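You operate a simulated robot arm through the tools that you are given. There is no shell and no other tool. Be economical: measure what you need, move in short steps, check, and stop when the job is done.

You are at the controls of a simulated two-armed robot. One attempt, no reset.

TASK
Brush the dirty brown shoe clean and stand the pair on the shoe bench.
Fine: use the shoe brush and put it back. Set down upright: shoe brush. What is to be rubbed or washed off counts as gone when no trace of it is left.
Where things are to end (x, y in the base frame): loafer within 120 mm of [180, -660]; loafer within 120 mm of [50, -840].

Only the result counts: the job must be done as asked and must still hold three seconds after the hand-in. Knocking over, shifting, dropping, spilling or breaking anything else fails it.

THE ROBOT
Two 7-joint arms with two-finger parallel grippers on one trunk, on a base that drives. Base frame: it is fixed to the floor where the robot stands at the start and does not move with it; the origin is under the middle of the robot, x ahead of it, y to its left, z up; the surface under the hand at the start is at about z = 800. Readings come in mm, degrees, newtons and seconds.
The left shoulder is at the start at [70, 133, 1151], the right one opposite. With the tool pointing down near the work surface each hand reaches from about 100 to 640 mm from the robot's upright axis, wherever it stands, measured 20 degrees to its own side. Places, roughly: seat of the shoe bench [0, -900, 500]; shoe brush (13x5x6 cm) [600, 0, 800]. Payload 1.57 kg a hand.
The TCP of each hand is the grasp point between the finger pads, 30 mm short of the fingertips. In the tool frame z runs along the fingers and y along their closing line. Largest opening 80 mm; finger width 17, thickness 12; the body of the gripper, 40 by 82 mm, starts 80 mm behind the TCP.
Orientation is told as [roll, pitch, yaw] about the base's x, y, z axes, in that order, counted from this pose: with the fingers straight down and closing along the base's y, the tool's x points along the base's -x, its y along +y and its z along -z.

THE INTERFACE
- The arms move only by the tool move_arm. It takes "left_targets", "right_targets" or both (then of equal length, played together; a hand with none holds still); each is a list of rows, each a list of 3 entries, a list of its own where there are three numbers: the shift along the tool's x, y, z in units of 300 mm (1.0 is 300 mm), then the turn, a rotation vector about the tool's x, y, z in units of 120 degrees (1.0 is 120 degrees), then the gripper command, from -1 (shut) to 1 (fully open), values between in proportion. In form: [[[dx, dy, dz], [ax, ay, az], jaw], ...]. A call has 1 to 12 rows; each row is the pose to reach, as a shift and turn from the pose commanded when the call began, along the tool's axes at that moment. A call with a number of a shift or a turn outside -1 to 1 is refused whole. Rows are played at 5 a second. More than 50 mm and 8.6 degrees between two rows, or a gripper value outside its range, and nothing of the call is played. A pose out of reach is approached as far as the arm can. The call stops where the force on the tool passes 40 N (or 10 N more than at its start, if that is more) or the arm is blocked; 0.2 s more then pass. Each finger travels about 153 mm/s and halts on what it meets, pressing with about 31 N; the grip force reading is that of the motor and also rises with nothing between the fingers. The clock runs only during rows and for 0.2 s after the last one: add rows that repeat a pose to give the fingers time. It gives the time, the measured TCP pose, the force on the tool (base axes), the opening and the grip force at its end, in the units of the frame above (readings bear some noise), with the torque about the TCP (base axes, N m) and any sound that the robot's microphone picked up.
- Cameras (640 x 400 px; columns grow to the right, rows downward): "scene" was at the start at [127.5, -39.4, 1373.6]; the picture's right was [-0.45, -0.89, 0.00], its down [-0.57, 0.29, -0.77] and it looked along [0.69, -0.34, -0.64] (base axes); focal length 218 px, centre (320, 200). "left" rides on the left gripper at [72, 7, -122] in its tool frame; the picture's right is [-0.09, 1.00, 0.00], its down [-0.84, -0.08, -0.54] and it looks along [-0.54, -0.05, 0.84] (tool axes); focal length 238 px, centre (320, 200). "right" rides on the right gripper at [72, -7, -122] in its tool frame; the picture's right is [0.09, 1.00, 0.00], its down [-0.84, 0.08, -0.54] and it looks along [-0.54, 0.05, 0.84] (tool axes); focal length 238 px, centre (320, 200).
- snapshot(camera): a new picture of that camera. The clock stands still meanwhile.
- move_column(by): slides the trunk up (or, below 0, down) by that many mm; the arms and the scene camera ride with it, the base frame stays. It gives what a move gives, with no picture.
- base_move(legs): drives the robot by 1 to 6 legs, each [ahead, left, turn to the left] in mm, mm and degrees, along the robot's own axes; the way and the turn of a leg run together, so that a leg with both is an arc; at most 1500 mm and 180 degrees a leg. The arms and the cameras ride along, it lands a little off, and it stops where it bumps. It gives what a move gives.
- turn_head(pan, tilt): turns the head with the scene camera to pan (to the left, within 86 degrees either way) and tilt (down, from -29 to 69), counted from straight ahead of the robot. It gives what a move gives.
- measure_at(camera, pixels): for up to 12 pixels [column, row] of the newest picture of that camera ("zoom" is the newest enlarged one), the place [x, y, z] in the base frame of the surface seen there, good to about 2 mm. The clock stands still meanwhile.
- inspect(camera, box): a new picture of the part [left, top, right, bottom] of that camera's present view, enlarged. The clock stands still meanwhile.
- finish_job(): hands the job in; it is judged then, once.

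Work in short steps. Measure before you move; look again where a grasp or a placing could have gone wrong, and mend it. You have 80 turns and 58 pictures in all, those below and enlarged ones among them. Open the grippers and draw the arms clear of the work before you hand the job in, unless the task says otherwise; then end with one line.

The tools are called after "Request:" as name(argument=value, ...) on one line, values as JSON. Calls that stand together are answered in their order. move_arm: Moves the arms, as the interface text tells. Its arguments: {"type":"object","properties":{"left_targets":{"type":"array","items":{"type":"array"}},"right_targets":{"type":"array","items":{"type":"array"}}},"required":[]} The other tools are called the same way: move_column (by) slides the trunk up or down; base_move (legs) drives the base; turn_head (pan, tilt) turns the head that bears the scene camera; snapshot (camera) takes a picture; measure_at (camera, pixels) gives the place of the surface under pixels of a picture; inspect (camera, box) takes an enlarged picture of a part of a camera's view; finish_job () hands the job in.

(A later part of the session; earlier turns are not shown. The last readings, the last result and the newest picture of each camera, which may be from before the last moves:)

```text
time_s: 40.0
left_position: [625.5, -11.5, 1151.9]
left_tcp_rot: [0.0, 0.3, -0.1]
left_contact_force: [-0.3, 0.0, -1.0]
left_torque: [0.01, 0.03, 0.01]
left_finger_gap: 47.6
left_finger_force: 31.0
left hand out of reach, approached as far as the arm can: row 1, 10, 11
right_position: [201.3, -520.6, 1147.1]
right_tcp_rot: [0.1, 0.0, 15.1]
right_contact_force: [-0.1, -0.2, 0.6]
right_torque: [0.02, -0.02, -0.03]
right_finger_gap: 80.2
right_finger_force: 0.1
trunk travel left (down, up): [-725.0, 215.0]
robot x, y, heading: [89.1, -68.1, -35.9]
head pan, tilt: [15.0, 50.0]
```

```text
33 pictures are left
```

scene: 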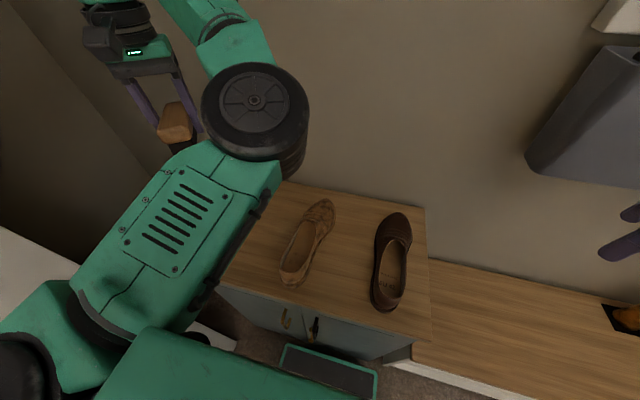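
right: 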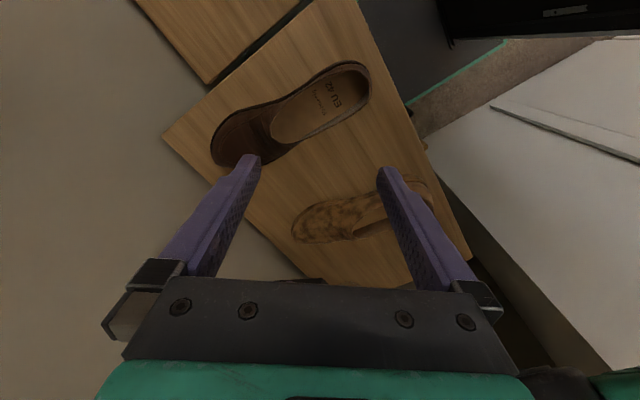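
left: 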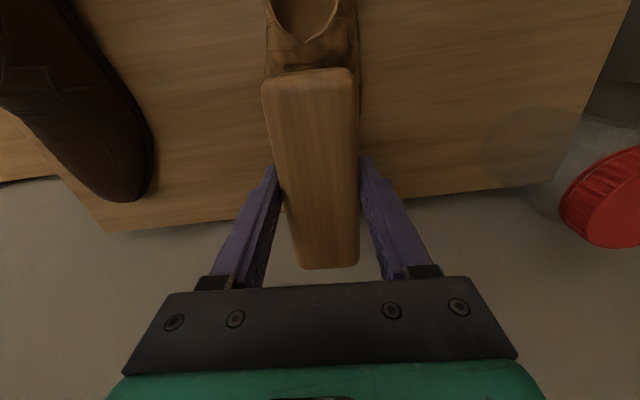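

The elbow is folded inward, which limits the left arm near the shoe. The right arm is healthy, so I'll set the brush down near its original place and let the right hand do the brushing. I'm backing the base off to suit.

Request:
base_move(legs=[[-82, -15, 0]])

Request:
move_arm(left_targets=[[[0, 0, 0.1], [0, 0, 0.06], -1], [[0, 0, 0.22], [0, 0, 0.12], -1], [[0, 0, 0.34], [0, 0, 0.18], -1], [[0, 0, 0.46], [0, 0, 0.24], -1], [[0, 0, 0.58], [0, 0, 0.3], -1], [[0, 0, 0.7], [0, 0, 0.32], -1], [[0, 0, 0.7], [0, 0, 0.32], -1]])

Request:
snapshot(camera="scene")

```text
time_s: 41.1
left_position: [553.1, 23.3, 1151.3]
left_tcp_rot: [0.1, 0.3, -0.1]
left_contact_force: [0.5, 0.5, 0.0]
left_torque: [0.02, 0.03, -0.02]
left_finger_gap: 47.5
left_finger_force: 31.3
right_position: [127.9, -486.9, 1145.9]
right_tcp_rot: [0.1, 0.1, 15.2]
right_contact_force: [-0.4, 0.7, 0.0]
right_torque: [0.0, 0.0, 0.03]
right_finger_gap: 79.8
right_finger_force: 0.1
trunk travel left (down, up): [-725.0, 215.0]
robot x, y, heading: [15.4, -30.3, -35.8]
head pan, tilt: [15.0, 50.0]
```

```text
time_s: 42.7
left_position: [548.1, 26.4, 939.2]
left_tcp_rot: [-0.1, 0.3, -38.7]
left_contact_force: [0.1, -0.1, -1.6]
left_torque: [0.02, -0.02, 0.02]
left_finger_gap: 47.7
left_finger_force: 31.5
left hand out of reach, approached as far as the arm can: row 2, 3, 4, 5
right_position: [126.4, -486.1, 1147.4]
right_tcp_rot: [0.1, -0.1, 15.3]
right_contact_force: [0.4, -0.1, 0.6]
right_torque: [-0.02, -0.01, -0.02]
right_finger_gap: 79.9
right_finger_force: 0.1
trunk travel left (down, up): [-725.0, 215.0]
robot x, y, heading: [12.0, -28.2, -35.8]
head pan, tilt: [15.0, 50.0]
```

```text
32 pictures are left
```

scene: 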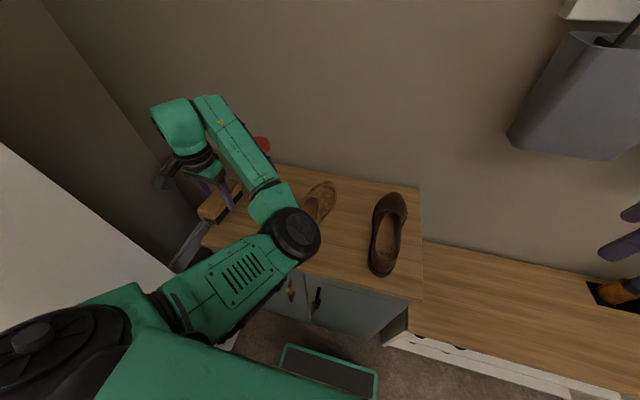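

The hand came down freely to z 939. I'm lowering the brush onto its original spot at (559, 4, 847).

Request:
move_arm(left_targets=[[[-0.074, -0.034, 0.1], [0, 0, 0], -1], [[-0.074, -0.034, 0.2], [0, 0, 0], -1], [[-0.074, -0.034, 0.28], [0, 0, 0], -1], [[-0.074, -0.034, 0.302], [0, 0, 0], -1], [[-0.074, -0.034, 0.302], [0, 0, 0], -1]])

```text
time_s: 43.9
left_position: [559.4, 3.1, 852.3]
left_tcp_rot: [0.0, 0.2, -38.5]
left_contact_force: [1.5, -0.8, -1.4]
left_torque: [0.02, 0.01, -0.03]
left_finger_gap: 47.5
left_finger_force: 31.1
right_position: [126.1, -486.9, 1147.4]
right_tcp_rot: [0.0, 0.0, 15.2]
right_contact_force: [0.5, -0.6, -0.2]
right_torque: [0.01, 0.04, 0.05]
right_finger_gap: 80.0
right_finger_force: 0.1
trunk travel left (down, up): [-725.0, 215.0]
robot x, y, heading: [14.4, -30.7, -35.9]
head pan, tilt: [15.0, 50.0]
```

No contact yet at z 852. I'm lowering 5.5 mm more, then releasing and rising.

Request:
move_arm(left_targets=[[[0, 0, 0.01], [0, 0, 0], -1], [[0, 0, 0.017], [0, 0, 0], -1], [[0, 0, 0.017], [0, 0, 0], -1], [[0, 0, 0.017], [0, 0, 0], 1], [[0, 0, 0.017], [0, 0, 0], 1], [[0, 0, 0.017], [0, 0, 0], 1], [[0, 0, -0.1], [0, 0, 0], 1], [[0, 0, -0.24], [0, 0, 0], 1], [[0, 0, -0.38], [0, 0, 0], 1]])

Request:
snapshot(camera="left")

```text
time_s: 45.9
left_position: [561.9, 2.8, 964.4]
left_tcp_rot: [-0.1, 0.4, -38.4]
left_contact_force: [0.1, -0.2, -0.4]
left_torque: [0.01, -0.04, 0.0]
left_finger_gap: 79.9
left_finger_force: 0.1
right_position: [122.9, -487.6, 1144.8]
right_tcp_rot: [0.2, 0.1, 15.2]
right_contact_force: [-0.4, 0.4, -0.2]
right_torque: [0.03, -0.02, -0.02]
right_finger_gap: 80.0
right_finger_force: 0.0
trunk travel left (down, up): [-725.0, 215.0]
robot x, y, heading: [14.8, -33.0, -35.8]
head pan, tilt: [15.0, 50.0]
```

```text
31 pictures are left
```

left: 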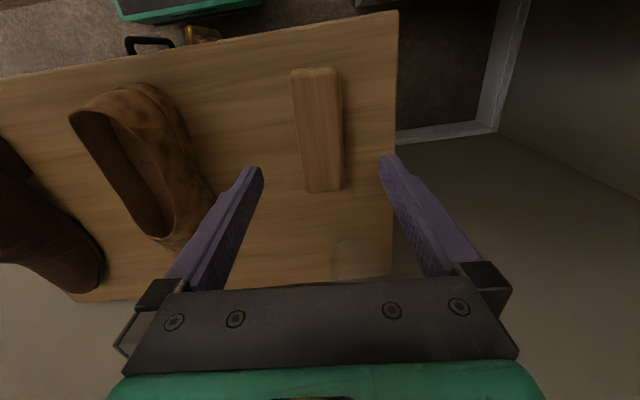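

The brush stands upright at its spot. Next I'll raise the left hand and look left, to check clearance for turning the base so the right arm can take over.

Request:
move_arm(left_targets=[[[0, 0, -0.15], [0, 0, 0], 1], [[0, 0, -0.3], [0, 0, 0], 1], [[0, 0, -0.45], [0, 0, 0], 1], [[0, 0, -0.6], [0, 0, 0], 1]])

Request:
turn_head(pan=75, tilt=45)

Request:
snapshot(camera="scene")

Request:
measure_at(camera="scene", pixels=[[320, 200], [200, 200], [320, 300], [450, 200], [100, 200], [320, 120], [450, 120], [500, 300], [200, 120], [580, 200], [400, 350], [100, 100]])

```text
time_s: 46.9
left_position: [558.1, 3.8, 1146.7]
left_tcp_rot: [-0.1, 0.2, -38.4]
left_contact_force: [0.1, 1.0, -0.3]
left_torque: [0.01, 0.0, -0.01]
left_finger_gap: 79.8
left_finger_force: 0.0
left hand out of reach, approached as far as the arm can: row 1, 2, 3
right_position: [123.5, -485.3, 1148.8]
right_tcp_rot: [0.0, 0.0, 15.3]
right_contact_force: [-0.1, -0.4, 0.3]
right_torque: [0.02, -0.04, 0.03]
right_finger_gap: 79.6
right_finger_force: 0.1
trunk travel left (down, up): [-725.0, 215.0]
robot x, y, heading: [11.9, -26.8, -35.9]
head pan, tilt: [15.0, 50.0]
```

```text
time_s: 48.2
left_position: [561.7, 2.8, 1143.7]
left_tcp_rot: [0.0, 0.2, -38.6]
left_contact_force: [-0.2, -0.4, -0.5]
left_torque: [0.0, -0.01, -0.04]
left_finger_gap: 79.9
left_finger_force: 0.1
right_position: [124.1, -484.9, 1146.8]
right_tcp_rot: [0.0, 0.0, 15.3]
right_contact_force: [0.8, 0.2, -0.7]
right_torque: [0.03, 0.02, -0.03]
right_finger_gap: 79.7
right_finger_force: 0.0
trunk travel left (down, up): [-725.0, 215.0]
robot x, y, heading: [13.4, -29.4, -35.7]
head pan, tilt: [75.0, 45.0]
```

```text
30 pictures are left
```

scene: 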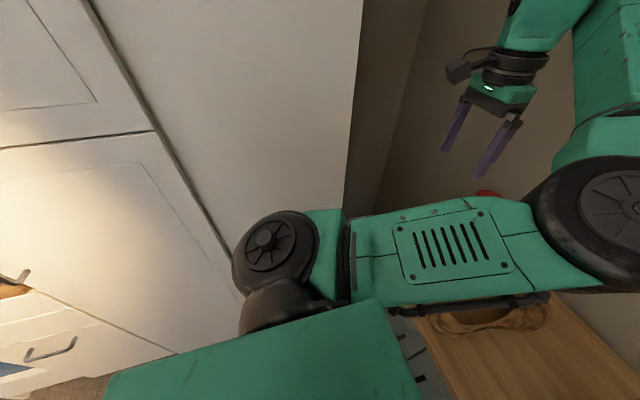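

```text
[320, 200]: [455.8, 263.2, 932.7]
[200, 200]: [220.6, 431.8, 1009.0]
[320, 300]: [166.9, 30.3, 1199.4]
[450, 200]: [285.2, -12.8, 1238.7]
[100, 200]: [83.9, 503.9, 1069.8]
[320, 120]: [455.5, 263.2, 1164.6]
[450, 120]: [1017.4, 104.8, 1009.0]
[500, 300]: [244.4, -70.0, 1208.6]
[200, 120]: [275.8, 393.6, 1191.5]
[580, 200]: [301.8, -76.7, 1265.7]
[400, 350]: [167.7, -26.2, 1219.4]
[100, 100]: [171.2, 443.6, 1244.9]
```

A tall white cabinet stands on the left, so turning the robot left with this arm posture isn't safe. The left arm does work freely out on its own side, so I'll keep brushing with it and reposition the base. I'm regrasping the brush now.

Request:
move_arm(left_targets=[[[0, 0, 0.14], [0, 0, 0], 1], [[0, 0, 0.28], [0, 0, 0], 1], [[0, 0, 0.42], [0, 0, 0], 1], [[0, 0, 0.56], [0, 0, 0], 1], [[0, 0, 0.7], [0, 0, 0], 1], [[0, 0, 0.84], [0, 0, 0], 1], [[0, 0, 0.98], [0, 0, 0], 1], [[0, 0, 0.99], [0, 0, 0], 1], [[0, 0, 0.99], [0, 0, 0], 1], [[0, 0, 0.99], [0, 0, 0], -1], [[0, 0, 0.99], [0, 0, 0], -1], [[0, 0, 0.99], [0, 0, 0], -1]])

Request:
turn_head(pan=0, tilt=50)

Request:
snapshot(camera="scene")

```text
time_s: 50.8
left_position: [559.1, 3.6, 850.4]
left_tcp_rot: [-0.1, 0.2, -38.5]
left_contact_force: [0.4, -0.1, 0.9]
left_torque: [0.02, 0.01, 0.02]
left_finger_gap: 47.1
left_finger_force: 30.8
left hand out of reach, approached as far as the arm can: row 1, 2, 3, 4
right_position: [125.6, -486.6, 1146.8]
right_tcp_rot: [0.0, 0.0, 15.2]
right_contact_force: [-0.5, 0.6, 0.2]
right_torque: [0.03, 0.02, 0.01]
right_finger_gap: 79.8
right_finger_force: 0.1
trunk travel left (down, up): [-725.0, 215.0]
robot x, y, heading: [15.3, -31.4, -35.9]
head pan, tilt: [75.0, 45.0]
```

```text
time_s: 52.2
left_position: [559.7, 2.5, 849.5]
left_tcp_rot: [-0.1, 0.2, -38.5]
left_contact_force: [0.1, 0.7, -0.6]
left_torque: [0.01, 0.01, -0.01]
left_finger_gap: 47.0
left_finger_force: 31.2
right_position: [125.1, -485.8, 1146.5]
right_tcp_rot: [0.1, 0.0, 15.3]
right_contact_force: [-0.7, -0.1, 0.9]
right_torque: [-0.04, 0.01, -0.01]
right_finger_gap: 79.8
right_finger_force: 0.0
trunk travel left (down, up): [-725.0, 215.0]
robot x, y, heading: [18.1, -26.8, -36.2]
head pan, tilt: [0.0, 50.0]
```

```text
29 pictures are left
```

scene: 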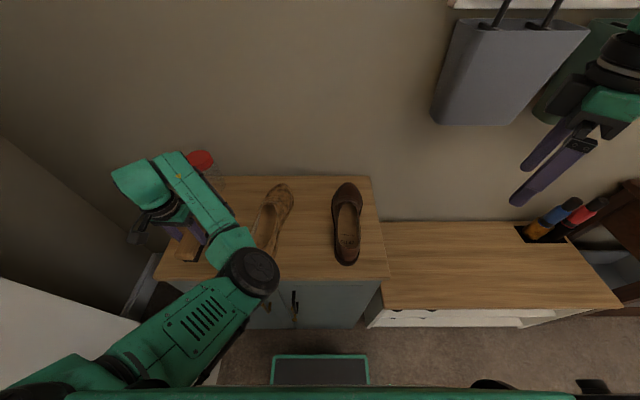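

The brush is regrasped at 47 mm. I'll measure the bench edge and the hanging bag near the right hand before shifting the base.

Request:
measure_at(camera="scene", pixels=[[390, 306], [500, 308], [610, 306], [375, 325], [500, 320], [480, 100], [435, 115], [510, 115], [545, 230], [570, 215], [400, 230], [500, 226]])

Request:
inspect(camera="scene", box=[220, 160, 400, 290])

Request:
measure_at(camera="zoom", pixels=[[228, 95], [190, 100], [255, 140], [215, 150], [175, 200], [190, 260], [155, 270], [210, 115], [240, 115], [450, 370]])

```text
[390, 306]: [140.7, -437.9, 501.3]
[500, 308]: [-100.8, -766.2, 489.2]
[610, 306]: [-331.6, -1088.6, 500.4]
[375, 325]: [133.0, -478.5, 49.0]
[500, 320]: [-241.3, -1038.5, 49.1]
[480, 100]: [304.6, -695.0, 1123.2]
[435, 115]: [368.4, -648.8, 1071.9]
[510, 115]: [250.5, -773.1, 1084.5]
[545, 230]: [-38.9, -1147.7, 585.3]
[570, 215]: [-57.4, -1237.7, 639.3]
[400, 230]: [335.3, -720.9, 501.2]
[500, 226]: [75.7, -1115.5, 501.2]
```

```text
3.08 times, centred on (310, 225) of scene
```

zoom: 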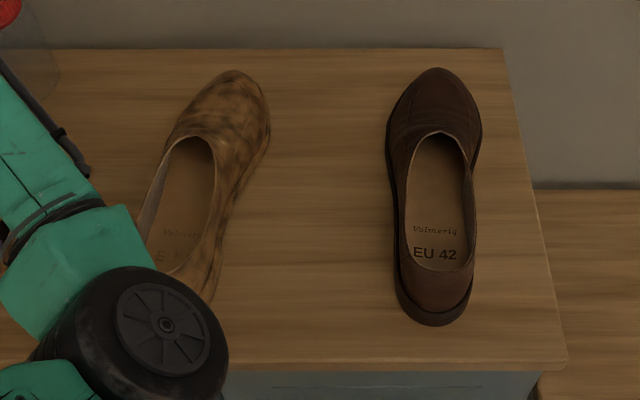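

```text
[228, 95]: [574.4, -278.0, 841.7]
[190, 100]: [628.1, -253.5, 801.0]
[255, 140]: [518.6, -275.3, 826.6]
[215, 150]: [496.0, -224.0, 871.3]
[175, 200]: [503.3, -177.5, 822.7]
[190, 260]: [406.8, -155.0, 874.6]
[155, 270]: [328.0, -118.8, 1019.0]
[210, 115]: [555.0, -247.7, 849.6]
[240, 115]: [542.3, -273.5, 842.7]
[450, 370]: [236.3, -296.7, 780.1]
```

The bench front lines up with the table front, so there is room. I'm lifting the brush 110 mm and shifting the base so that the shoe falls in the left arm's free zone.

Request:
move_arm(left_targets=[[[0, 0, -0.12], [0, 0, 0], -1], [[0, 0, -0.25], [0, 0, 0], -1], [[0, 0, -0.37], [0, 0, 0], -1], [[0, 0, -0.37], [0, 0, 0], -1]])

Request:
base_move(legs=[[0, -165, 0], [82, 0, 0]])

Request:
snapshot(camera="scene")

```text
time_s: 53.2
left_position: [561.6, 4.0, 960.9]
left_tcp_rot: [-0.3, 0.3, -38.4]
left_contact_force: [0.8, 0.3, -1.7]
left_torque: [0.0, 0.03, 0.0]
left_finger_gap: 47.3
left_finger_force: 31.5
right_position: [125.5, -485.6, 1147.5]
right_tcp_rot: [-0.1, 0.1, 15.2]
right_contact_force: [0.1, -0.2, -0.2]
right_torque: [0.0, 0.01, -0.02]
right_finger_gap: 79.9
right_finger_force: 0.0
trunk travel left (down, up): [-725.0, 215.0]
robot x, y, heading: [10.6, -29.7, -36.1]
head pan, tilt: [0.0, 50.0]
```

```text
time_s: 55.4
left_position: [529.0, -179.0, 961.2]
left_tcp_rot: [-0.1, 0.1, -38.4]
left_contact_force: [0.1, 0.3, -1.0]
left_torque: [0.01, -0.01, 0.02]
left_finger_gap: 47.2
left_finger_force: 30.8
right_position: [93.5, -668.2, 1148.3]
right_tcp_rot: [0.0, -0.2, 15.2]
right_contact_force: [-1.1, 0.7, -0.2]
right_torque: [0.0, -0.01, -0.01]
right_finger_gap: 80.3
right_finger_force: 0.1
trunk travel left (down, up): [-725.0, 215.0]
robot x, y, heading: [-20.3, -212.9, -36.0]
head pan, tilt: [0.0, 50.0]
```

```text
27 pictures are left
```

scene: 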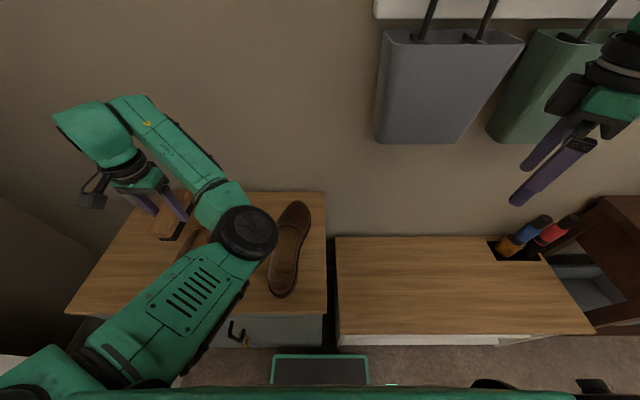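

The shoe is now in range. I'm tilting the brush again and easing it onto the vamp.

Request:
move_arm(left_targets=[[[-0.11, -0.027, 0.023], [0, 0.036, 0], -1], [[-0.22, -0.054, 0.046], [0, 0.072, 0], -1], [[-0.328, -0.08, 0.07], [0, 0.108, 0], -1], [[-0.328, -0.08, 0.15], [0, 0.108, 0], -1], [[-0.328, -0.08, 0.19], [0, 0.108, 0], -1], [[-0.328, -0.08, 0.205], [0, 0.108, 0], -1], [[-0.328, -0.08, 0.205], [0, 0.108, 0], -1]])

Request:
inspect(camera="left", box=[160, 0, 480, 200])

```text
time_s: 57.0
left_position: [592.8, -259.8, 899.5]
left_tcp_rot: [-0.1, 13.2, -38.4]
left_contact_force: [2.6, -1.4, 2.8]
left_torque: [0.1, 0.17, 0.0]
left_finger_gap: 47.2
left_finger_force: 31.3
right_position: [94.2, -669.4, 1146.9]
right_tcp_rot: [0.0, -0.1, 15.2]
right_contact_force: [-1.0, -0.1, 0.2]
right_torque: [0.02, 0.01, -0.03]
right_finger_gap: 79.9
right_finger_force: 0.0
trunk travel left (down, up): [-725.0, 215.0]
robot x, y, heading: [-16.5, -209.3, -36.1]
head pan, tilt: [0.0, 50.0]
```

```text
2.00 times, centred on (320, 100) of left
```

zoom: 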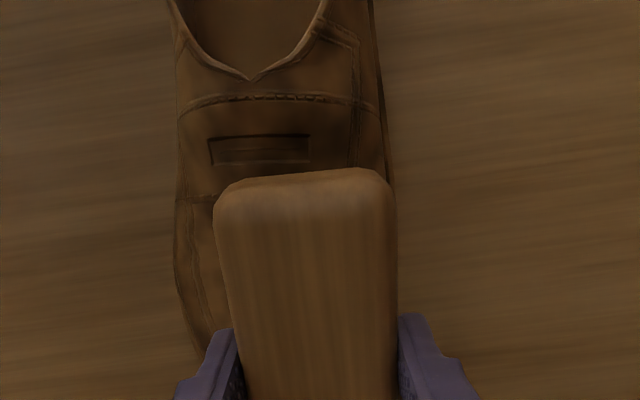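

There's light contact of about 4 N, and the brush sits slightly to the +y side of the shoe. I'm pressing 3 mm more and stroking along and across the vamp and toe.

Request:
move_arm(left_targets=[[[0, 0, 0.008], [0, 0, 0], -1], [[-0.08, 0, 0.01], [0, 0, 0], -1], [[0.06, 0, 0.01], [0, 0, 0], -1], [[-0.03, -0.04, 0.01], [0, 0, 0], -1], [[-0.1, -0.05, 0.01], [0, 0, 0], -1], [[0.04, -0.06, 0.01], [0, 0, 0], -1], [[-0.08, -0.08, 0.012], [0, 0, 0], -1], [[0.06, -0.1, 0.012], [0, 0, 0], -1], [[0.06, 0.0, 0.01], [0, 0, 0], -1], [[-0.06, 0.03, 0.01], [0, 0, 0], -1], [[0.06, 0.04, 0.01], [0, 0, 0], -1], [[0, 0, 0.008], [0, 0, 0], -1]])

Request:
inspect(camera="left", box=[160, 0, 480, 200])

```text
time_s: 59.5
left_position: [589.8, -260.1, 894.5]
left_tcp_rot: [-0.2, 13.3, -38.5]
left_contact_force: [-0.1, -0.2, -1.4]
left_torque: [-0.01, 0.02, -0.02]
left_finger_gap: 47.7
left_finger_force: 30.6
left hand out of reach, approached as far as the arm can: row 6
right_position: [94.7, -670.6, 1146.1]
right_tcp_rot: [0.0, 0.0, 15.2]
right_contact_force: [0.2, 0.5, -0.5]
right_torque: [-0.03, -0.01, 0.01]
right_finger_gap: 80.0
right_finger_force: 0.2
trunk travel left (down, up): [-725.0, 215.0]
robot x, y, heading: [-17.6, -212.8, -35.9]
head pan, tilt: [0.0, 50.0]
```

```text
2.00 times, centred on (320, 100) of left
```

zoom: 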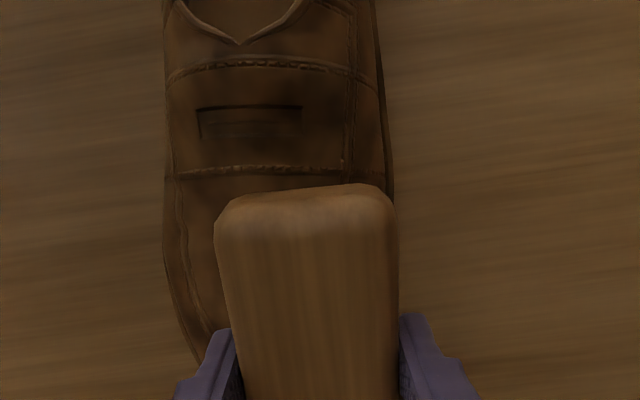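

Brushing works: the vamp is clearly browner. The shoe slid about 10 mm toward its heel, so I'll now press only on toe-ward strokes and lift on the way back.

Request:
move_arm(left_targets=[[[0.06, -0.03, -0.01], [0, 0, 0], -1], [[0.06, -0.03, 0.012], [0, 0, 0], -1], [[-0.09, -0.03, 0.014], [0, 0, 0], -1], [[0.06, -0.07, -0.01], [0, 0, 0], -1], [[0.06, -0.07, 0.012], [0, 0, 0], -1], [[-0.09, -0.07, 0.014], [0, 0, 0], -1], [[0.06, 0, -0.01], [0, 0, 0], -1], [[0.06, 0, 0.012], [0, 0, 0], -1], [[-0.09, 0, 0.014], [0, 0, 0], -1], [[0.06, -0.05, -0.01], [0, 0, 0], -1], [[0.06, -0.05, 0.013], [0, 0, 0], -1], [[-0.09, -0.05, 0.015], [0, 0, 0], -1]])

Request:
inspect(camera="left", box=[160, 0, 480, 200])

```text
refused: row 7 steps farther than a row can; nothing moved
```

```text
2.00 times, centred on (320, 100) of left
```

zoom: 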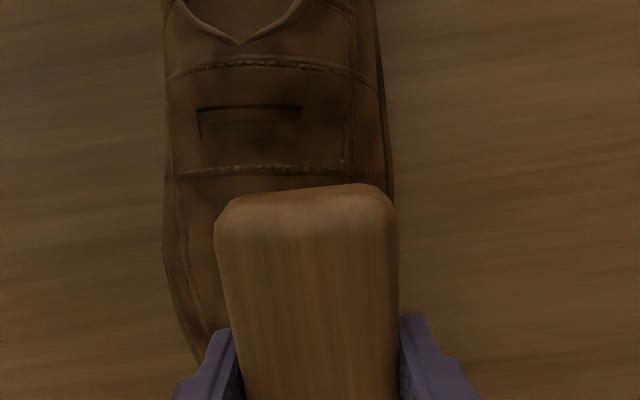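

One step was too long, so I'm repeating with slightly shorter strokes.

Request:
move_arm(left_targets=[[[0.05, -0.03, -0.01], [0, 0, 0], -1], [[0.05, -0.03, 0.012], [0, 0, 0], -1], [[-0.08, -0.03, 0.014], [0, 0, 0], -1], [[0.05, -0.06, -0.01], [0, 0, 0], -1], [[0.05, -0.06, 0.012], [0, 0, 0], -1], [[-0.08, -0.06, 0.014], [0, 0, 0], -1], [[0.05, -0.02, -0.01], [0, 0, 0], -1], [[0.05, 0, 0.012], [0, 0, 0], -1], [[-0.08, 0, 0.014], [0, 0, 0], -1], [[0.05, -0.04, -0.01], [0, 0, 0], -1], [[0.05, -0.04, 0.013], [0, 0, 0], -1], [[-0.08, -0.04, 0.015], [0, 0, 0], -1]])

Request:
inspect(camera="left", box=[160, 0, 480, 200])

```text
time_s: 62.1
left_position: [603.6, -282.0, 885.4]
left_tcp_rot: [-0.4, 13.3, -38.4]
left_contact_force: [0.2, -0.6, -1.1]
left_torque: [0.0, 0.07, 0.01]
left_finger_gap: 47.2
left_finger_force: 30.8
right_position: [97.8, -668.5, 1147.1]
right_tcp_rot: [0.1, 0.2, 15.2]
right_contact_force: [-0.3, 0.7, 0.0]
right_torque: [-0.01, 0.03, -0.01]
right_finger_gap: 80.0
right_finger_force: 0.0
trunk travel left (down, up): [-725.0, 215.0]
robot x, y, heading: [-9.3, -210.0, -35.9]
head pan, tilt: [0.0, 50.0]
```

```text
2.00 times, centred on (320, 100) of left
```

zoom: 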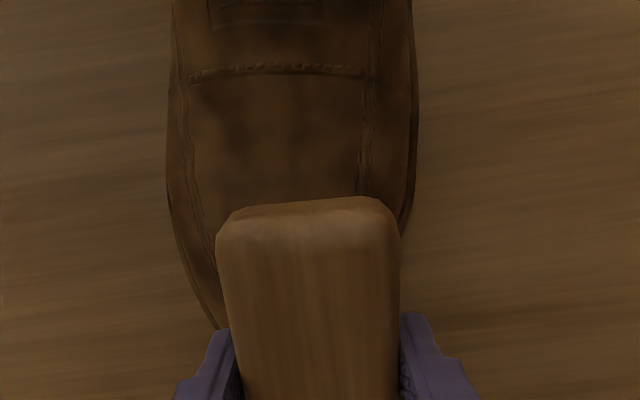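

The vamp is nearly clean. I'm lifting the brush for a whole-shoe view.

Request:
move_arm(left_targets=[[[0, 0, -0.12], [0, 0, 0], -1], [[-0.02, 0, -0.24], [0, 0, 0], -1], [[-0.02, 0.1, -0.3], [0, 0, 0], -1], [[-0.02, 0.22, -0.3], [0, 0, 0], -1], [[-0.02, 0.3, -0.3], [0, 0, 0], -1]])

Request:
snapshot(camera="left")

```text
time_s: 63.4
left_position: [629.5, -238.9, 964.3]
left_tcp_rot: [-0.3, 13.2, -38.5]
left_contact_force: [0.0, -0.3, -0.8]
left_torque: [0.0, 0.0, 0.0]
left_finger_gap: 47.5
left_finger_force: 31.5
left hand out of reach, approached as far as the arm can: row 2, 3, 4, 5
right_position: [94.3, -667.7, 1148.1]
right_tcp_rot: [0.0, 0.1, 15.2]
right_contact_force: [0.3, 0.4, -0.1]
right_torque: [0.01, 0.01, 0.02]
right_finger_gap: 80.4
right_finger_force: 0.0
trunk travel left (down, up): [-725.0, 215.0]
robot x, y, heading: [-17.7, -212.2, -36.1]
head pan, tilt: [0.0, 50.0]
```

```text
22 pictures are left
```

left: 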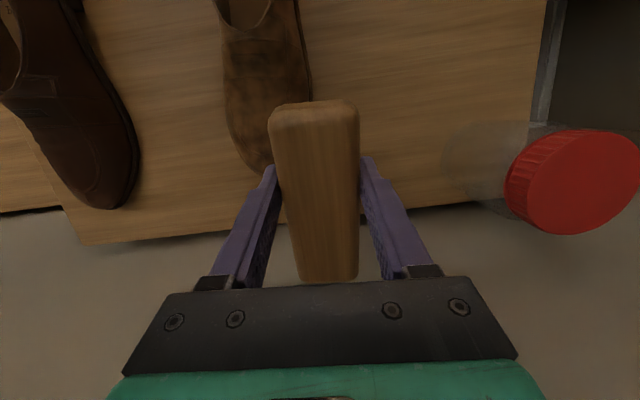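

It is still paler than the clean shoe beside it. I'll measure the shoe's current surface for a better-placed next round.

Request:
measure_at(camera="left", pixels=[[250, 165], [245, 140], [228, 110], [225, 80], [260, 80], [300, 60], [262, 45], [240, 30], [262, 105], [285, 85], [305, 95], [240, 60]])

```text
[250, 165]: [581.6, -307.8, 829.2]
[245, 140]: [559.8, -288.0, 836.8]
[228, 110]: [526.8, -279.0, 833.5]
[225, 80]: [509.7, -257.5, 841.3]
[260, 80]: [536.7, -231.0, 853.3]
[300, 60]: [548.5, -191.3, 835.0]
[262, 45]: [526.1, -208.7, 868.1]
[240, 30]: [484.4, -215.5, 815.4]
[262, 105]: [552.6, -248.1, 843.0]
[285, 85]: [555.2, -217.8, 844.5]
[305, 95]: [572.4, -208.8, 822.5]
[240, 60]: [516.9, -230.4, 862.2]
```

The shoe's centreline runs through (553,-250,845), with the toe near (588,-304). I'm bringing the brush there with 17° tilt and making toe-ward strokes.

Request:
move_arm(left_targets=[[[0.03, -0.09, 0.05], [0, 0, 0], -1], [[0.073, -0.188, 0.12], [0, 0.033, 0], -1], [[0.073, -0.188, 0.22], [0, 0.033, 0], -1], [[0.073, -0.188, 0.26], [0, 0.033, 0], -1], [[-0.04, -0.188, 0.27], [0, 0.033, 0], -1], [[0.07, -0.2, 0.26], [0, 0.033, 0], -1], [[0.08, -0.2, 0.27], [0, 0.033, 0], -1], [[-0.04, -0.21, 0.27], [0, 0.033, 0], -1], [[0.08, -0.17, 0.26], [0, 0.033, 0], -1], [[0.08, -0.17, 0.27], [0, 0.033, 0], -1], [[-0.04, -0.17, 0.27], [0, 0.033, 0], -1], [[0.04, -0.188, 0.27], [0, 0.033, 0], -1]])

Request:
inspect(camera="left", box=[160, 0, 480, 200])

```text
time_s: 66.0
left_position: [568.3, -266.0, 895.0]
left_tcp_rot: [-0.1, 17.1, -38.5]
left_contact_force: [0.4, -0.4, -0.6]
left_torque: [0.0, -0.03, 0.02]
left_finger_gap: 47.6
left_finger_force: 31.3
left hand out of reach, approached as far as the arm can: row 1
right_position: [91.9, -669.8, 1146.3]
right_tcp_rot: [0.0, -0.1, 15.3]
right_contact_force: [0.1, 0.0, -0.2]
right_torque: [0.03, -0.02, -0.01]
right_finger_gap: 80.2
right_finger_force: 0.1
trunk travel left (down, up): [-725.0, 215.0]
robot x, y, heading: [-16.9, -211.6, -35.8]
head pan, tilt: [0.0, 50.0]
```

```text
2.00 times, centred on (320, 100) of left
```

zoom: 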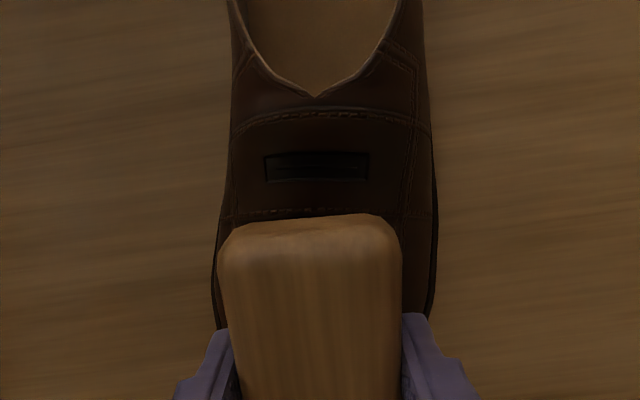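

The leather is now dark and nearly clean. I'm doing one more round a little deeper.

Request:
move_arm(left_targets=[[[0.04, 0, -0.005], [0, 0, 0], -1], [[0.04, 0, 0.012], [0, 0, 0], -1], [[-0.09, 0, 0.014], [0, 0, 0], -1], [[0.04, -0.02, 0.0], [0, 0, 0], -1], [[0.04, -0.03, 0.014], [0, 0, 0], -1], [[-0.09, -0.03, 0.014], [0, 0, 0], -1], [[0.04, 0.01, 0.0], [0, 0, 0], -1], [[0.04, 0.02, 0.014], [0, 0, 0], -1], [[-0.09, 0.02, 0.014], [0, 0, 0], -1], [[0.04, 0, 0.0], [0, 0, 0], -1], [[0.04, 0, 0.016], [0, 0, 0], -1], [[-0.09, 0, 0.016], [0, 0, 0], -1]])

Request:
move_arm(left_targets=[[[0, 0, -0.12], [0, 0, 0], -1], [[0, 0.1, -0.24], [0, 0, 0], -1], [[0, 0.2, -0.3], [0, 0, 0], -1], [[0, 0.32, -0.3], [0, 0, 0], -1]])

Request:
snapshot(camera="left")

```text
time_s: 68.5
left_position: [590.6, -278.2, 880.0]
left_tcp_rot: [0.0, 16.8, -38.2]
left_contact_force: [5.3, 1.2, 5.4]
left_torque: [-0.04, -0.29, 0.11]
left_finger_gap: 47.4
left_finger_force: 31.3
right_position: [96.3, -668.9, 1148.4]
right_tcp_rot: [0.0, 0.1, 15.2]
right_contact_force: [0.8, 0.4, 0.4]
right_torque: [0.01, 0.05, -0.01]
right_finger_gap: 80.0
right_finger_force: 0.1
trunk travel left (down, up): [-725.0, 215.0]
robot x, y, heading: [-17.6, -215.2, -36.0]
head pan, tilt: [0.0, 50.0]
```

```text
time_s: 69.5
left_position: [629.1, -215.2, 975.0]
left_tcp_rot: [-0.2, 17.1, -38.6]
left_contact_force: [0.1, -0.4, -1.3]
left_torque: [-0.03, 0.04, -0.01]
left_finger_gap: 47.9
left_finger_force: 31.1
left hand out of reach, approached as far as the arm can: row 1, 2, 3, 4
right_position: [93.8, -668.7, 1147.9]
right_tcp_rot: [0.0, 0.1, 15.3]
right_contact_force: [0.3, -0.8, -0.5]
right_torque: [0.03, 0.01, 0.02]
right_finger_gap: 79.9
right_finger_force: 0.0
trunk travel left (down, up): [-725.0, 215.0]
robot x, y, heading: [-15.9, -212.4, -36.1]
head pan, tilt: [0.0, 50.0]
```

```text
20 pictures are left
```

left: 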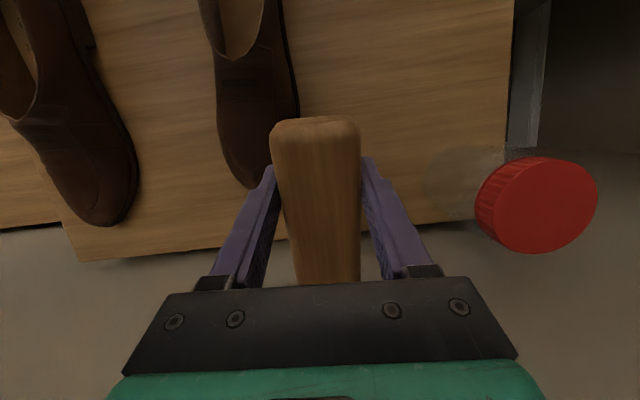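

Both shoes look the same colour now. I'll compare them enlarged.

Request:
inspect(camera="left", box=[0, 0, 320, 200])

```text
2.00 times, centred on (160, 100) of left
```

zoom: 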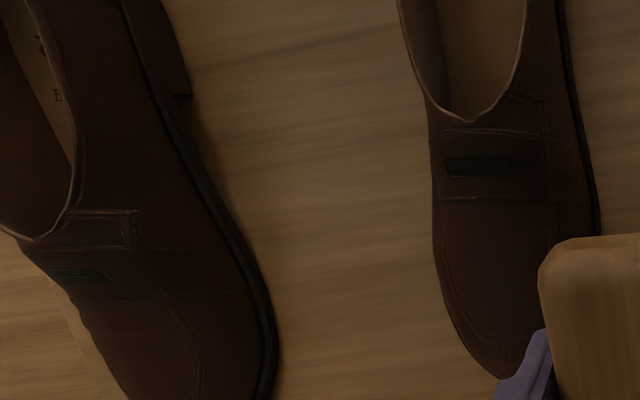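

It looks clean, but for certainty I'll do one more round. First I'm measuring the vamp's position.

Request:
measure_at(camera="zoom", pixels=[[480, 165], [490, 200], [500, 240], [495, 300], [500, 350], [440, 250], [575, 220], [465, 120], [430, 90], [520, 90]])

```text
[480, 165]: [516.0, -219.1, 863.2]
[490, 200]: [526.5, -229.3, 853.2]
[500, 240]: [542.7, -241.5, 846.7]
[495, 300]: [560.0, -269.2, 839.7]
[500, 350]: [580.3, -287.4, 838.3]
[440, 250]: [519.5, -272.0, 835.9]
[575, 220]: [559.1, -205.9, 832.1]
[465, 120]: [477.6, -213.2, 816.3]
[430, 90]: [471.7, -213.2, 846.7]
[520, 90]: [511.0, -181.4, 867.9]
```

The shoe is in the same place, so I'm making a final brushing round over it.

Request:
move_arm(left_targets=[[[0, -0.1, 0.1], [0, 0, 0], -1], [[0.04, -0.2, 0.2], [0, 0, 0], -1], [[0.04, -0.249, 0.27], [0, 0, 0], -1], [[0.04, -0.249, 0.29], [0, 0, 0], -1], [[-0.09, -0.249, 0.298], [0, 0, 0], -1], [[0.03, -0.27, 0.28], [0, 0, 0], -1], [[0.04, -0.28, 0.294], [0, 0, 0], -1], [[-0.09, -0.28, 0.298], [0, 0, 0], -1], [[0.03, -0.25, 0.28], [0, 0, 0], -1], [[0.04, -0.23, 0.294], [0, 0, 0], -1], [[-0.09, -0.23, 0.298], [0, 0, 0], -1], [[-0.05, -0.23, 0.2], [0, 0, 0], -1]])

Request:
move_arm(left_targets=[[[0, 0, -0.12], [0, -0.05, 0], -1], [[0, 0, -0.2], [0, -0.1, 0], -1], [[0, 0, -0.2], [0, -0.142, 0], -1], [[0, 0, -0.2], [0, -0.142, 0], -1]])

Request:
base_move(legs=[[-80, 0, 0], [0, 160, 0]])

Request:
snapshot(camera="scene")

```text
time_s: 72.2
left_position: [621.2, -222.2, 968.6]
left_tcp_rot: [-0.3, 17.2, -38.5]
left_contact_force: [0.0, -0.4, -1.9]
left_torque: [0.01, 0.03, 0.03]
left_finger_gap: 47.5
left_finger_force: 31.2
left hand out of reach, approached as far as the arm can: row 1, 2, 3, 4, 5, 6, 7, 8, 9, 10, 11, 12
right_position: [93.8, -669.0, 1146.0]
right_tcp_rot: [-0.1, -0.1, 15.2]
right_contact_force: [0.0, 0.4, 0.3]
right_torque: [-0.01, 0.0, -0.01]
right_finger_gap: 80.2
right_finger_force: 0.1
trunk travel left (down, up): [-725.0, 215.0]
robot x, y, heading: [-18.7, -216.3, -35.9]
head pan, tilt: [0.0, 50.0]
```

```text
time_s: 73.2
left_position: [635.8, -235.3, 1024.5]
left_tcp_rot: [-0.1, 0.0, -38.3]
left_contact_force: [-0.6, 0.0, -1.0]
left_torque: [0.01, 0.03, -0.02]
left_finger_gap: 47.4
left_finger_force: 31.4
left hand out of reach, approached as far as the arm can: row 1
right_position: [95.1, -669.5, 1146.8]
right_tcp_rot: [0.1, 0.0, 15.2]
right_contact_force: [-0.2, 0.3, 0.6]
right_torque: [0.05, 0.03, 0.03]
right_finger_gap: 79.7
right_finger_force: 0.1
trunk travel left (down, up): [-725.0, 215.0]
robot x, y, heading: [-16.0, -208.6, -36.0]
head pan, tilt: [0.0, 50.0]
```

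```text
time_s: 75.2
left_position: [665.3, -63.4, 1024.9]
left_tcp_rot: [-0.1, 0.2, -38.4]
left_contact_force: [-0.6, -0.3, 0.9]
left_torque: [0.03, 0.01, 0.04]
left_finger_gap: 47.7
left_finger_force: 30.9
right_position: [122.0, -496.7, 1146.0]
right_tcp_rot: [0.1, -0.1, 15.3]
right_contact_force: [-0.4, -0.2, 0.1]
right_torque: [-0.03, 0.01, -0.01]
right_finger_gap: 79.8
right_finger_force: 0.1
trunk travel left (down, up): [-725.0, 215.0]
robot x, y, heading: [13.2, -40.3, -35.8]
head pan, tilt: [0.0, 50.0]
```

```text
18 pictures are left
```

scene: 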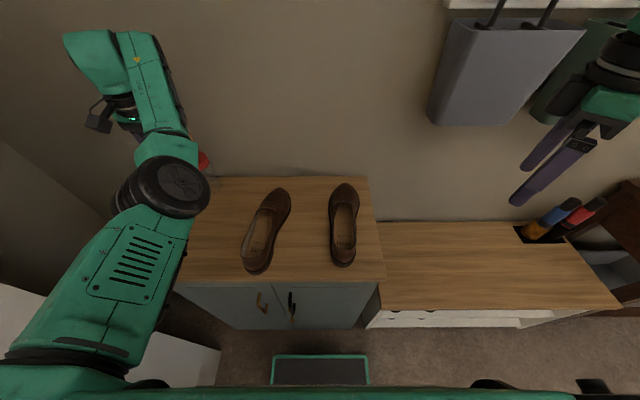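

The extra round didn't reach the shoe, but the whole shoe is now visible. I'll compare both closely.

Request:
inspect(camera="scene", box=[220, 170, 380, 290])

Request:
measure_at(camera="zoom", pixels=[[235, 85], [200, 180], [100, 250], [145, 385], [150, 395], [120, 330], [170, 370], [490, 65], [490, 380], [440, 330], [540, 340], [490, 400]])

```text
3.33 times, centred on (300, 230) of scene
```

zoom: 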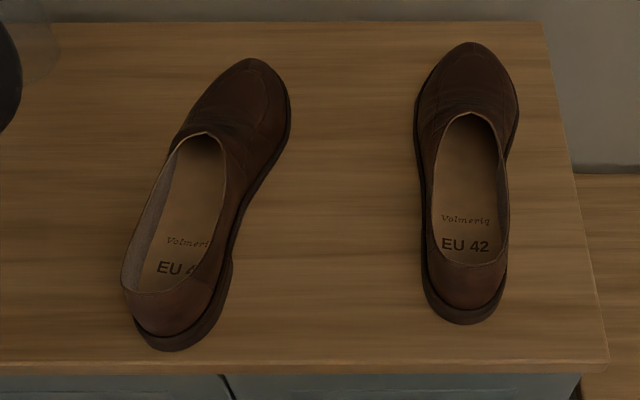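

```text
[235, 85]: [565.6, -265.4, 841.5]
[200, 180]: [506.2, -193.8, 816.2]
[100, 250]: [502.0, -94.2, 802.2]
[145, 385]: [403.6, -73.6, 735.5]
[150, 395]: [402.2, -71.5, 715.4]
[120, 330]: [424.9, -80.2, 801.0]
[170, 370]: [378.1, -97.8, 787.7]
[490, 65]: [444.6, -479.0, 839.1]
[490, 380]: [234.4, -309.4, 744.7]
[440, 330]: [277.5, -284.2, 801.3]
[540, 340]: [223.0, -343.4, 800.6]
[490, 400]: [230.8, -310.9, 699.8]
```

Both look equally dark. I'll take one higher zoom on the brushed shoe to check for residual mottling.

Request:
inspect(camera="scene", box=[240, 180, 304, 220])

Request:
inspect(camera="scene", box=[308, 178, 372, 218])

```text
10.00 times, centred on (272, 200) of scene
```

zoom: 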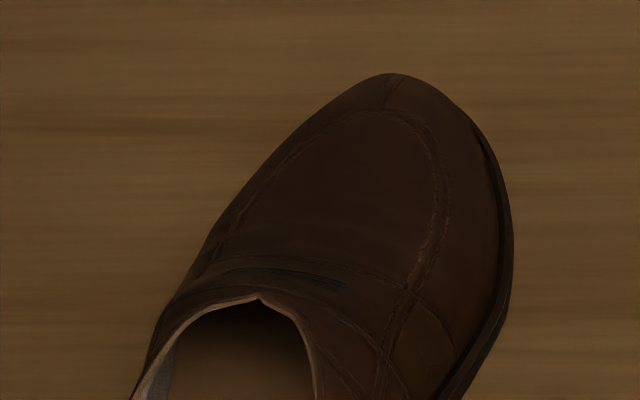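

```text
10.00 times, centred on (340, 198) of scene
```

zoom: 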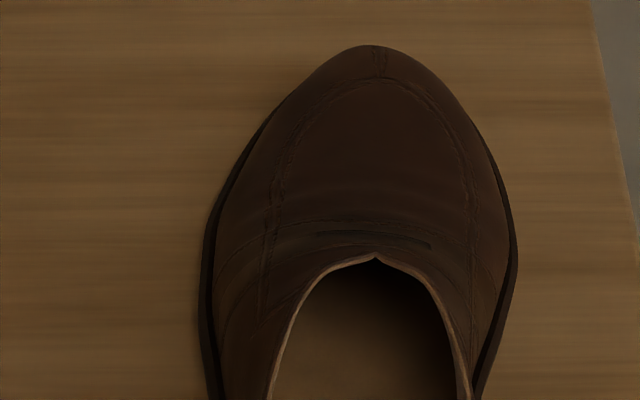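

Both shoes match and are clean. I'm returning the brush, retracting over its spot and then descending.

Request:
move_arm(left_targets=[[[0.13, -0.015, 0], [0, 0, 0], -1], [[0.27, -0.03, 0.03], [0, 0, 0], -1], [[0.4, -0.045, 0.06], [0, 0, 0], -1], [[0.416, -0.045, 0.2], [0, 0, 0], -1], [[0.416, -0.045, 0.34], [0, 0, 0], -1], [[0.416, -0.045, 0.46], [0, 0, 0], -1], [[0.416, -0.045, 0.46], [0, 0, 0], -1]])

Request:
snapshot(camera="left")

```text
time_s: 76.8
left_position: [558.4, 6.0, 887.3]
left_tcp_rot: [-0.3, 0.0, -38.4]
left_contact_force: [-0.3, 0.0, -0.3]
left_torque: [0.01, 0.05, 0.02]
left_finger_gap: 47.5
left_finger_force: 30.8
right_position: [122.5, -494.1, 1148.3]
right_tcp_rot: [-0.1, 0.0, 15.2]
right_contact_force: [0.2, 0.0, -0.1]
right_torque: [0.0, -0.03, 0.03]
right_finger_gap: 80.1
right_finger_force: 0.0
trunk travel left (down, up): [-725.0, 215.0]
robot x, y, heading: [10.9, -38.2, -35.9]
head pan, tilt: [0.0, 50.0]
```

```text
14 pictures are left
```

left: 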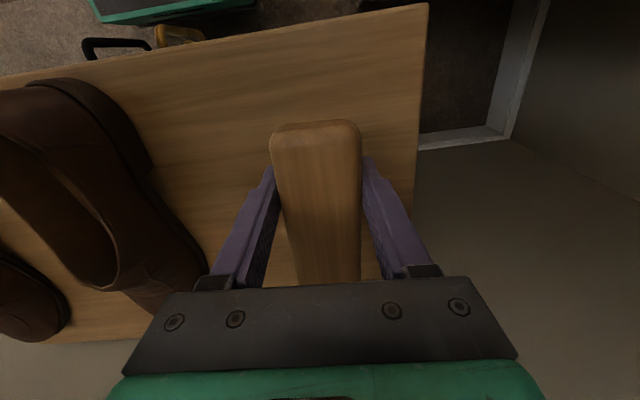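

The brush is above its spot. I'm lowering it to contact.

Request:
move_arm(left_targets=[[[0, -0.003, 0.08], [0, 0, 0], -1], [[0, -0.006, 0.11], [0, 0, 0], -1], [[0, -0.006, 0.12], [0, 0, 0], -1], [[0, -0.006, 0.13], [0, 0, 0], -1], [[0, -0.006, 0.13], [0, 0, 0], -1]])

```text
time_s: 78.0
left_position: [557.1, 3.7, 847.9]
left_tcp_rot: [-0.2, 0.0, -38.4]
left_contact_force: [-1.0, 0.4, -1.4]
left_torque: [0.04, 0.01, 0.0]
left_finger_gap: 47.6
left_finger_force: 31.2
right_position: [121.2, -495.9, 1147.8]
right_tcp_rot: [0.0, 0.1, 15.2]
right_contact_force: [0.1, 0.4, 0.0]
right_torque: [0.04, -0.03, 0.0]
right_finger_gap: 79.9
right_finger_force: 0.1
trunk travel left (down, up): [-725.0, 215.0]
robot x, y, heading: [10.5, -40.7, -35.9]
head pan, tilt: [0.0, 50.0]
```

There's no contact yet, so I'm going slightly further.

Request:
move_arm(left_targets=[[[0, 0, 0.005], [0, 0, 0], -1], [[0, 0, 0.01], [0, 0, 0], -1], [[0, 0, 0.014], [0, 0, 0], -1], [[0, 0, 0.014], [0, 0, 0], -1]])

```text
time_s: 79.0
left_position: [558.5, 3.6, 843.6]
left_tcp_rot: [-0.2, 0.1, -38.4]
left_contact_force: [0.5, 0.8, -0.9]
left_torque: [0.03, 0.02, -0.02]
left_finger_gap: 47.5
left_finger_force: 31.2
right_position: [123.0, -496.0, 1148.2]
right_tcp_rot: [-0.1, 0.0, 15.1]
right_contact_force: [0.5, -0.5, 0.5]
right_torque: [-0.02, -0.01, -0.03]
right_finger_gap: 80.2
right_finger_force: 0.0
trunk travel left (down, up): [-725.0, 215.0]
robot x, y, heading: [9.2, -38.9, -35.8]
head pan, tilt: [0.0, 50.0]
```

Request:
move_arm(left_targets=[[[0, 0, 0.005], [0, 0, 0], -1], [[0, 0, 0.01], [0, 0, 0], -1], [[0, 0, 0.014], [0, 0, 0], -1], [[0, 0, 0.014], [0, 0, 0], -1]])

Request:
inspect(camera="scene", box=[120, 160, 280, 280])

```text
time_s: 80.0
left_position: [557.2, 4.4, 839.5]
left_tcp_rot: [-0.3, 0.1, -38.5]
left_contact_force: [0.1, 0.0, 0.0]
left_torque: [0.12, 0.05, -0.04]
left_finger_gap: 47.4
left_finger_force: 30.8
right_position: [121.6, -494.6, 1147.2]
right_tcp_rot: [-0.1, 0.0, 15.2]
right_contact_force: [-0.4, 0.0, 0.6]
right_torque: [0.02, 0.02, 0.02]
right_finger_gap: 80.0
right_finger_force: 0.0
trunk travel left (down, up): [-725.0, 215.0]
robot x, y, heading: [10.9, -38.5, -35.9]
head pan, tilt: [0.0, 50.0]
```

```text
3.33 times, centred on (200, 220) of scene
```

zoom: 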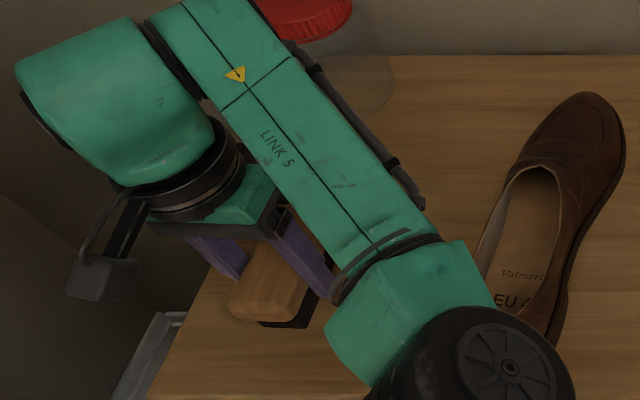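

The weight reading has gone to zero, so the bristles are touching the table. I'm lowering 1.5 mm more, releasing and rising.

Request:
move_arm(left_targets=[[[0, 0, 0.005], [0, 0, 0], -1], [[0, 0, 0.005], [0, 0, 0], -1], [[0, 0, 0.005], [0, 0, 0], 0.3], [[0, 0, 0.005], [0, 0, 0], 1], [[0, 0, 0.005], [0, 0, 0], 1], [[0, 0, -0.08], [0, 0, 0], 1], [[0, 0, -0.22], [0, 0, 0], 1], [[0, 0, -0.37], [0, 0, 0], 1], [[0, 0, -0.52], [0, 0, 0], 1], [[0, 0, -0.67], [0, 0, 0], 1], [[0, 0, -0.82], [0, 0, 0], 1], [[0, 0, -0.97], [0, 0, 0], 1]])

Request:
snapshot(camera="left")

```text
time_s: 82.6
left_position: [557.0, 5.5, 1131.6]
left_tcp_rot: [-0.1, 0.1, -38.5]
left_contact_force: [0.8, 0.0, 0.6]
left_torque: [0.01, -0.04, -0.01]
left_finger_gap: 79.9
left_finger_force: 0.1
left hand out of reach, approached as far as the arm can: row 10
right_position: [122.0, -495.5, 1146.9]
right_tcp_rot: [0.1, -0.1, 15.3]
right_contact_force: [-0.4, 0.4, 0.9]
right_torque: [0.0, 0.01, 0.01]
right_finger_gap: 79.8
right_finger_force: 0.1
trunk travel left (down, up): [-725.0, 215.0]
robot x, y, heading: [11.2, -37.3, -35.9]
head pan, tilt: [0.0, 50.0]
```

```text
12 pictures are left
```

left: 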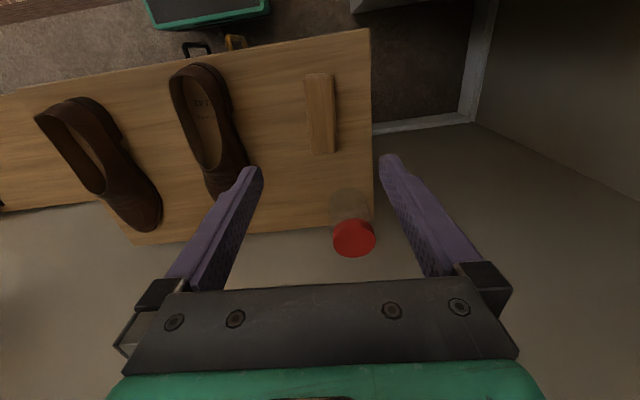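

The brush stands upright back in its place. Now the right hand goes above the opening of the clean shoe, aligned to pinch a side wall.

Request:
move_arm(right_targets=[[[-0.122, 0.0256, 0.07], [0, 0, 0.067], 1], [[-0.243, 0.051, 0.14], [0, 0, 0.134], 1], [[-0.365, 0.077, 0.21], [0, 0, 0.202], 1], [[-0.487, 0.102, 0.28], [0, 0, 0.269], 1], [[-0.609, 0.128, 0.35], [0, 0, 0.336], 1], [[-0.73, 0.153, 0.42], [0, 0, 0.404], 1], [[-0.852, 0.179, 0.49], [0, 0, 0.471], 1], [[-0.852, 0.179, 0.49], [0, 0, 0.471], 1]])

Request:
snapshot(camera="right")

```text
time_s: 84.4
left_position: [555.7, 6.1, 1130.9]
left_tcp_rot: [-0.2, 0.1, -38.5]
left_contact_force: [0.2, 0.4, 0.5]
left_torque: [-0.03, -0.02, -0.01]
left_finger_gap: 79.9
left_finger_force: 0.1
right_position: [340.3, -379.4, 1001.2]
right_tcp_rot: [0.1, -0.1, -41.4]
right_contact_force: [-0.1, -1.1, 0.1]
right_torque: [0.01, -0.01, -0.02]
right_finger_gap: 80.0
right_finger_force: 0.0
right hand out of reach, approached as far as the arm can: row 7, 8
trunk travel left (down, up): [-725.0, 215.0]
robot x, y, heading: [10.1, -40.6, -36.0]
head pan, tilt: [0.0, 50.0]
```

```text
11 pictures are left
```

right: 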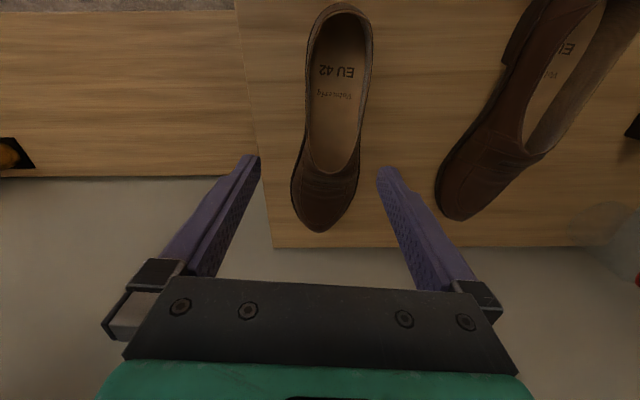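

The right hand stopped a little short at (340,-379). I'll measure the shoe's rim from this picture and test a small retraction so the arm doesn't jam.

Request:
measure_at(camera="right", pixels=[[340, 5], [305, 60], [371, 60], [306, 110], [363, 110], [302, 150], [357, 150], [334, 172], [320, 230], [338, 90], [292, 190], [357, 185]])

Request:
move_arm(right_targets=[[[0.07, 0, 0], [0, 0, 0], 1], [[0.14, 0, 0], [0, 0, 0], 1], [[0.14, 0, 0], [0, 0, 0], 1]])

```text
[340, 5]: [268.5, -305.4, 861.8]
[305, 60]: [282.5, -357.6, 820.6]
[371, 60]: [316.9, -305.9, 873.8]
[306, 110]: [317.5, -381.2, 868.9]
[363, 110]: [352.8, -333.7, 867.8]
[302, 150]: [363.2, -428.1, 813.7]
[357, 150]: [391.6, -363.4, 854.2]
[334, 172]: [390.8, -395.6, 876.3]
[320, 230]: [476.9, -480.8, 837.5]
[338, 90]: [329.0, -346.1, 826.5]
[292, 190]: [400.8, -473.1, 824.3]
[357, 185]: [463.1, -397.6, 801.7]
```

```text
time_s: 85.2
left_position: [559.3, 4.0, 1129.3]
left_tcp_rot: [-0.3, 0.2, -38.5]
left_contact_force: [-0.5, -0.1, 0.1]
left_torque: [-0.01, 0.02, -0.02]
left_finger_gap: 80.0
left_finger_force: 0.2
right_position: [307.9, -353.6, 999.7]
right_tcp_rot: [0.0, 0.1, -41.4]
right_contact_force: [0.0, 0.1, -0.2]
right_torque: [-0.01, -0.01, -0.01]
right_finger_gap: 80.1
right_finger_force: 0.0
trunk travel left (down, up): [-725.0, 215.0]
robot x, y, heading: [11.9, -39.3, -35.9]
head pan, tilt: [0.0, 50.0]
```

Retraction works. The shoe's near (right) wall at mid-length is at about (327,-389) with rim z≈869. I'm moving the base 50 mm ahead to relax the arm.

Request:
base_move(legs=[[50, 0, 0]])

```text
time_s: 86.1
left_position: [595.7, -20.2, 1131.9]
left_tcp_rot: [-0.1, -0.2, -38.4]
left_contact_force: [-0.9, 0.0, -0.5]
left_torque: [-0.04, -0.03, 0.04]
left_finger_gap: 80.1
left_finger_force: 0.0
right_position: [345.1, -380.2, 1003.1]
right_tcp_rot: [0.1, -0.3, -41.3]
right_contact_force: [-0.3, 0.1, 0.0]
right_torque: [0.01, -0.04, 0.04]
right_finger_gap: 79.8
right_finger_force: 0.0
trunk travel left (down, up): [-725.0, 215.0]
robot x, y, heading: [54.5, -70.3, -36.0]
head pan, tilt: [0.0, 50.0]
```

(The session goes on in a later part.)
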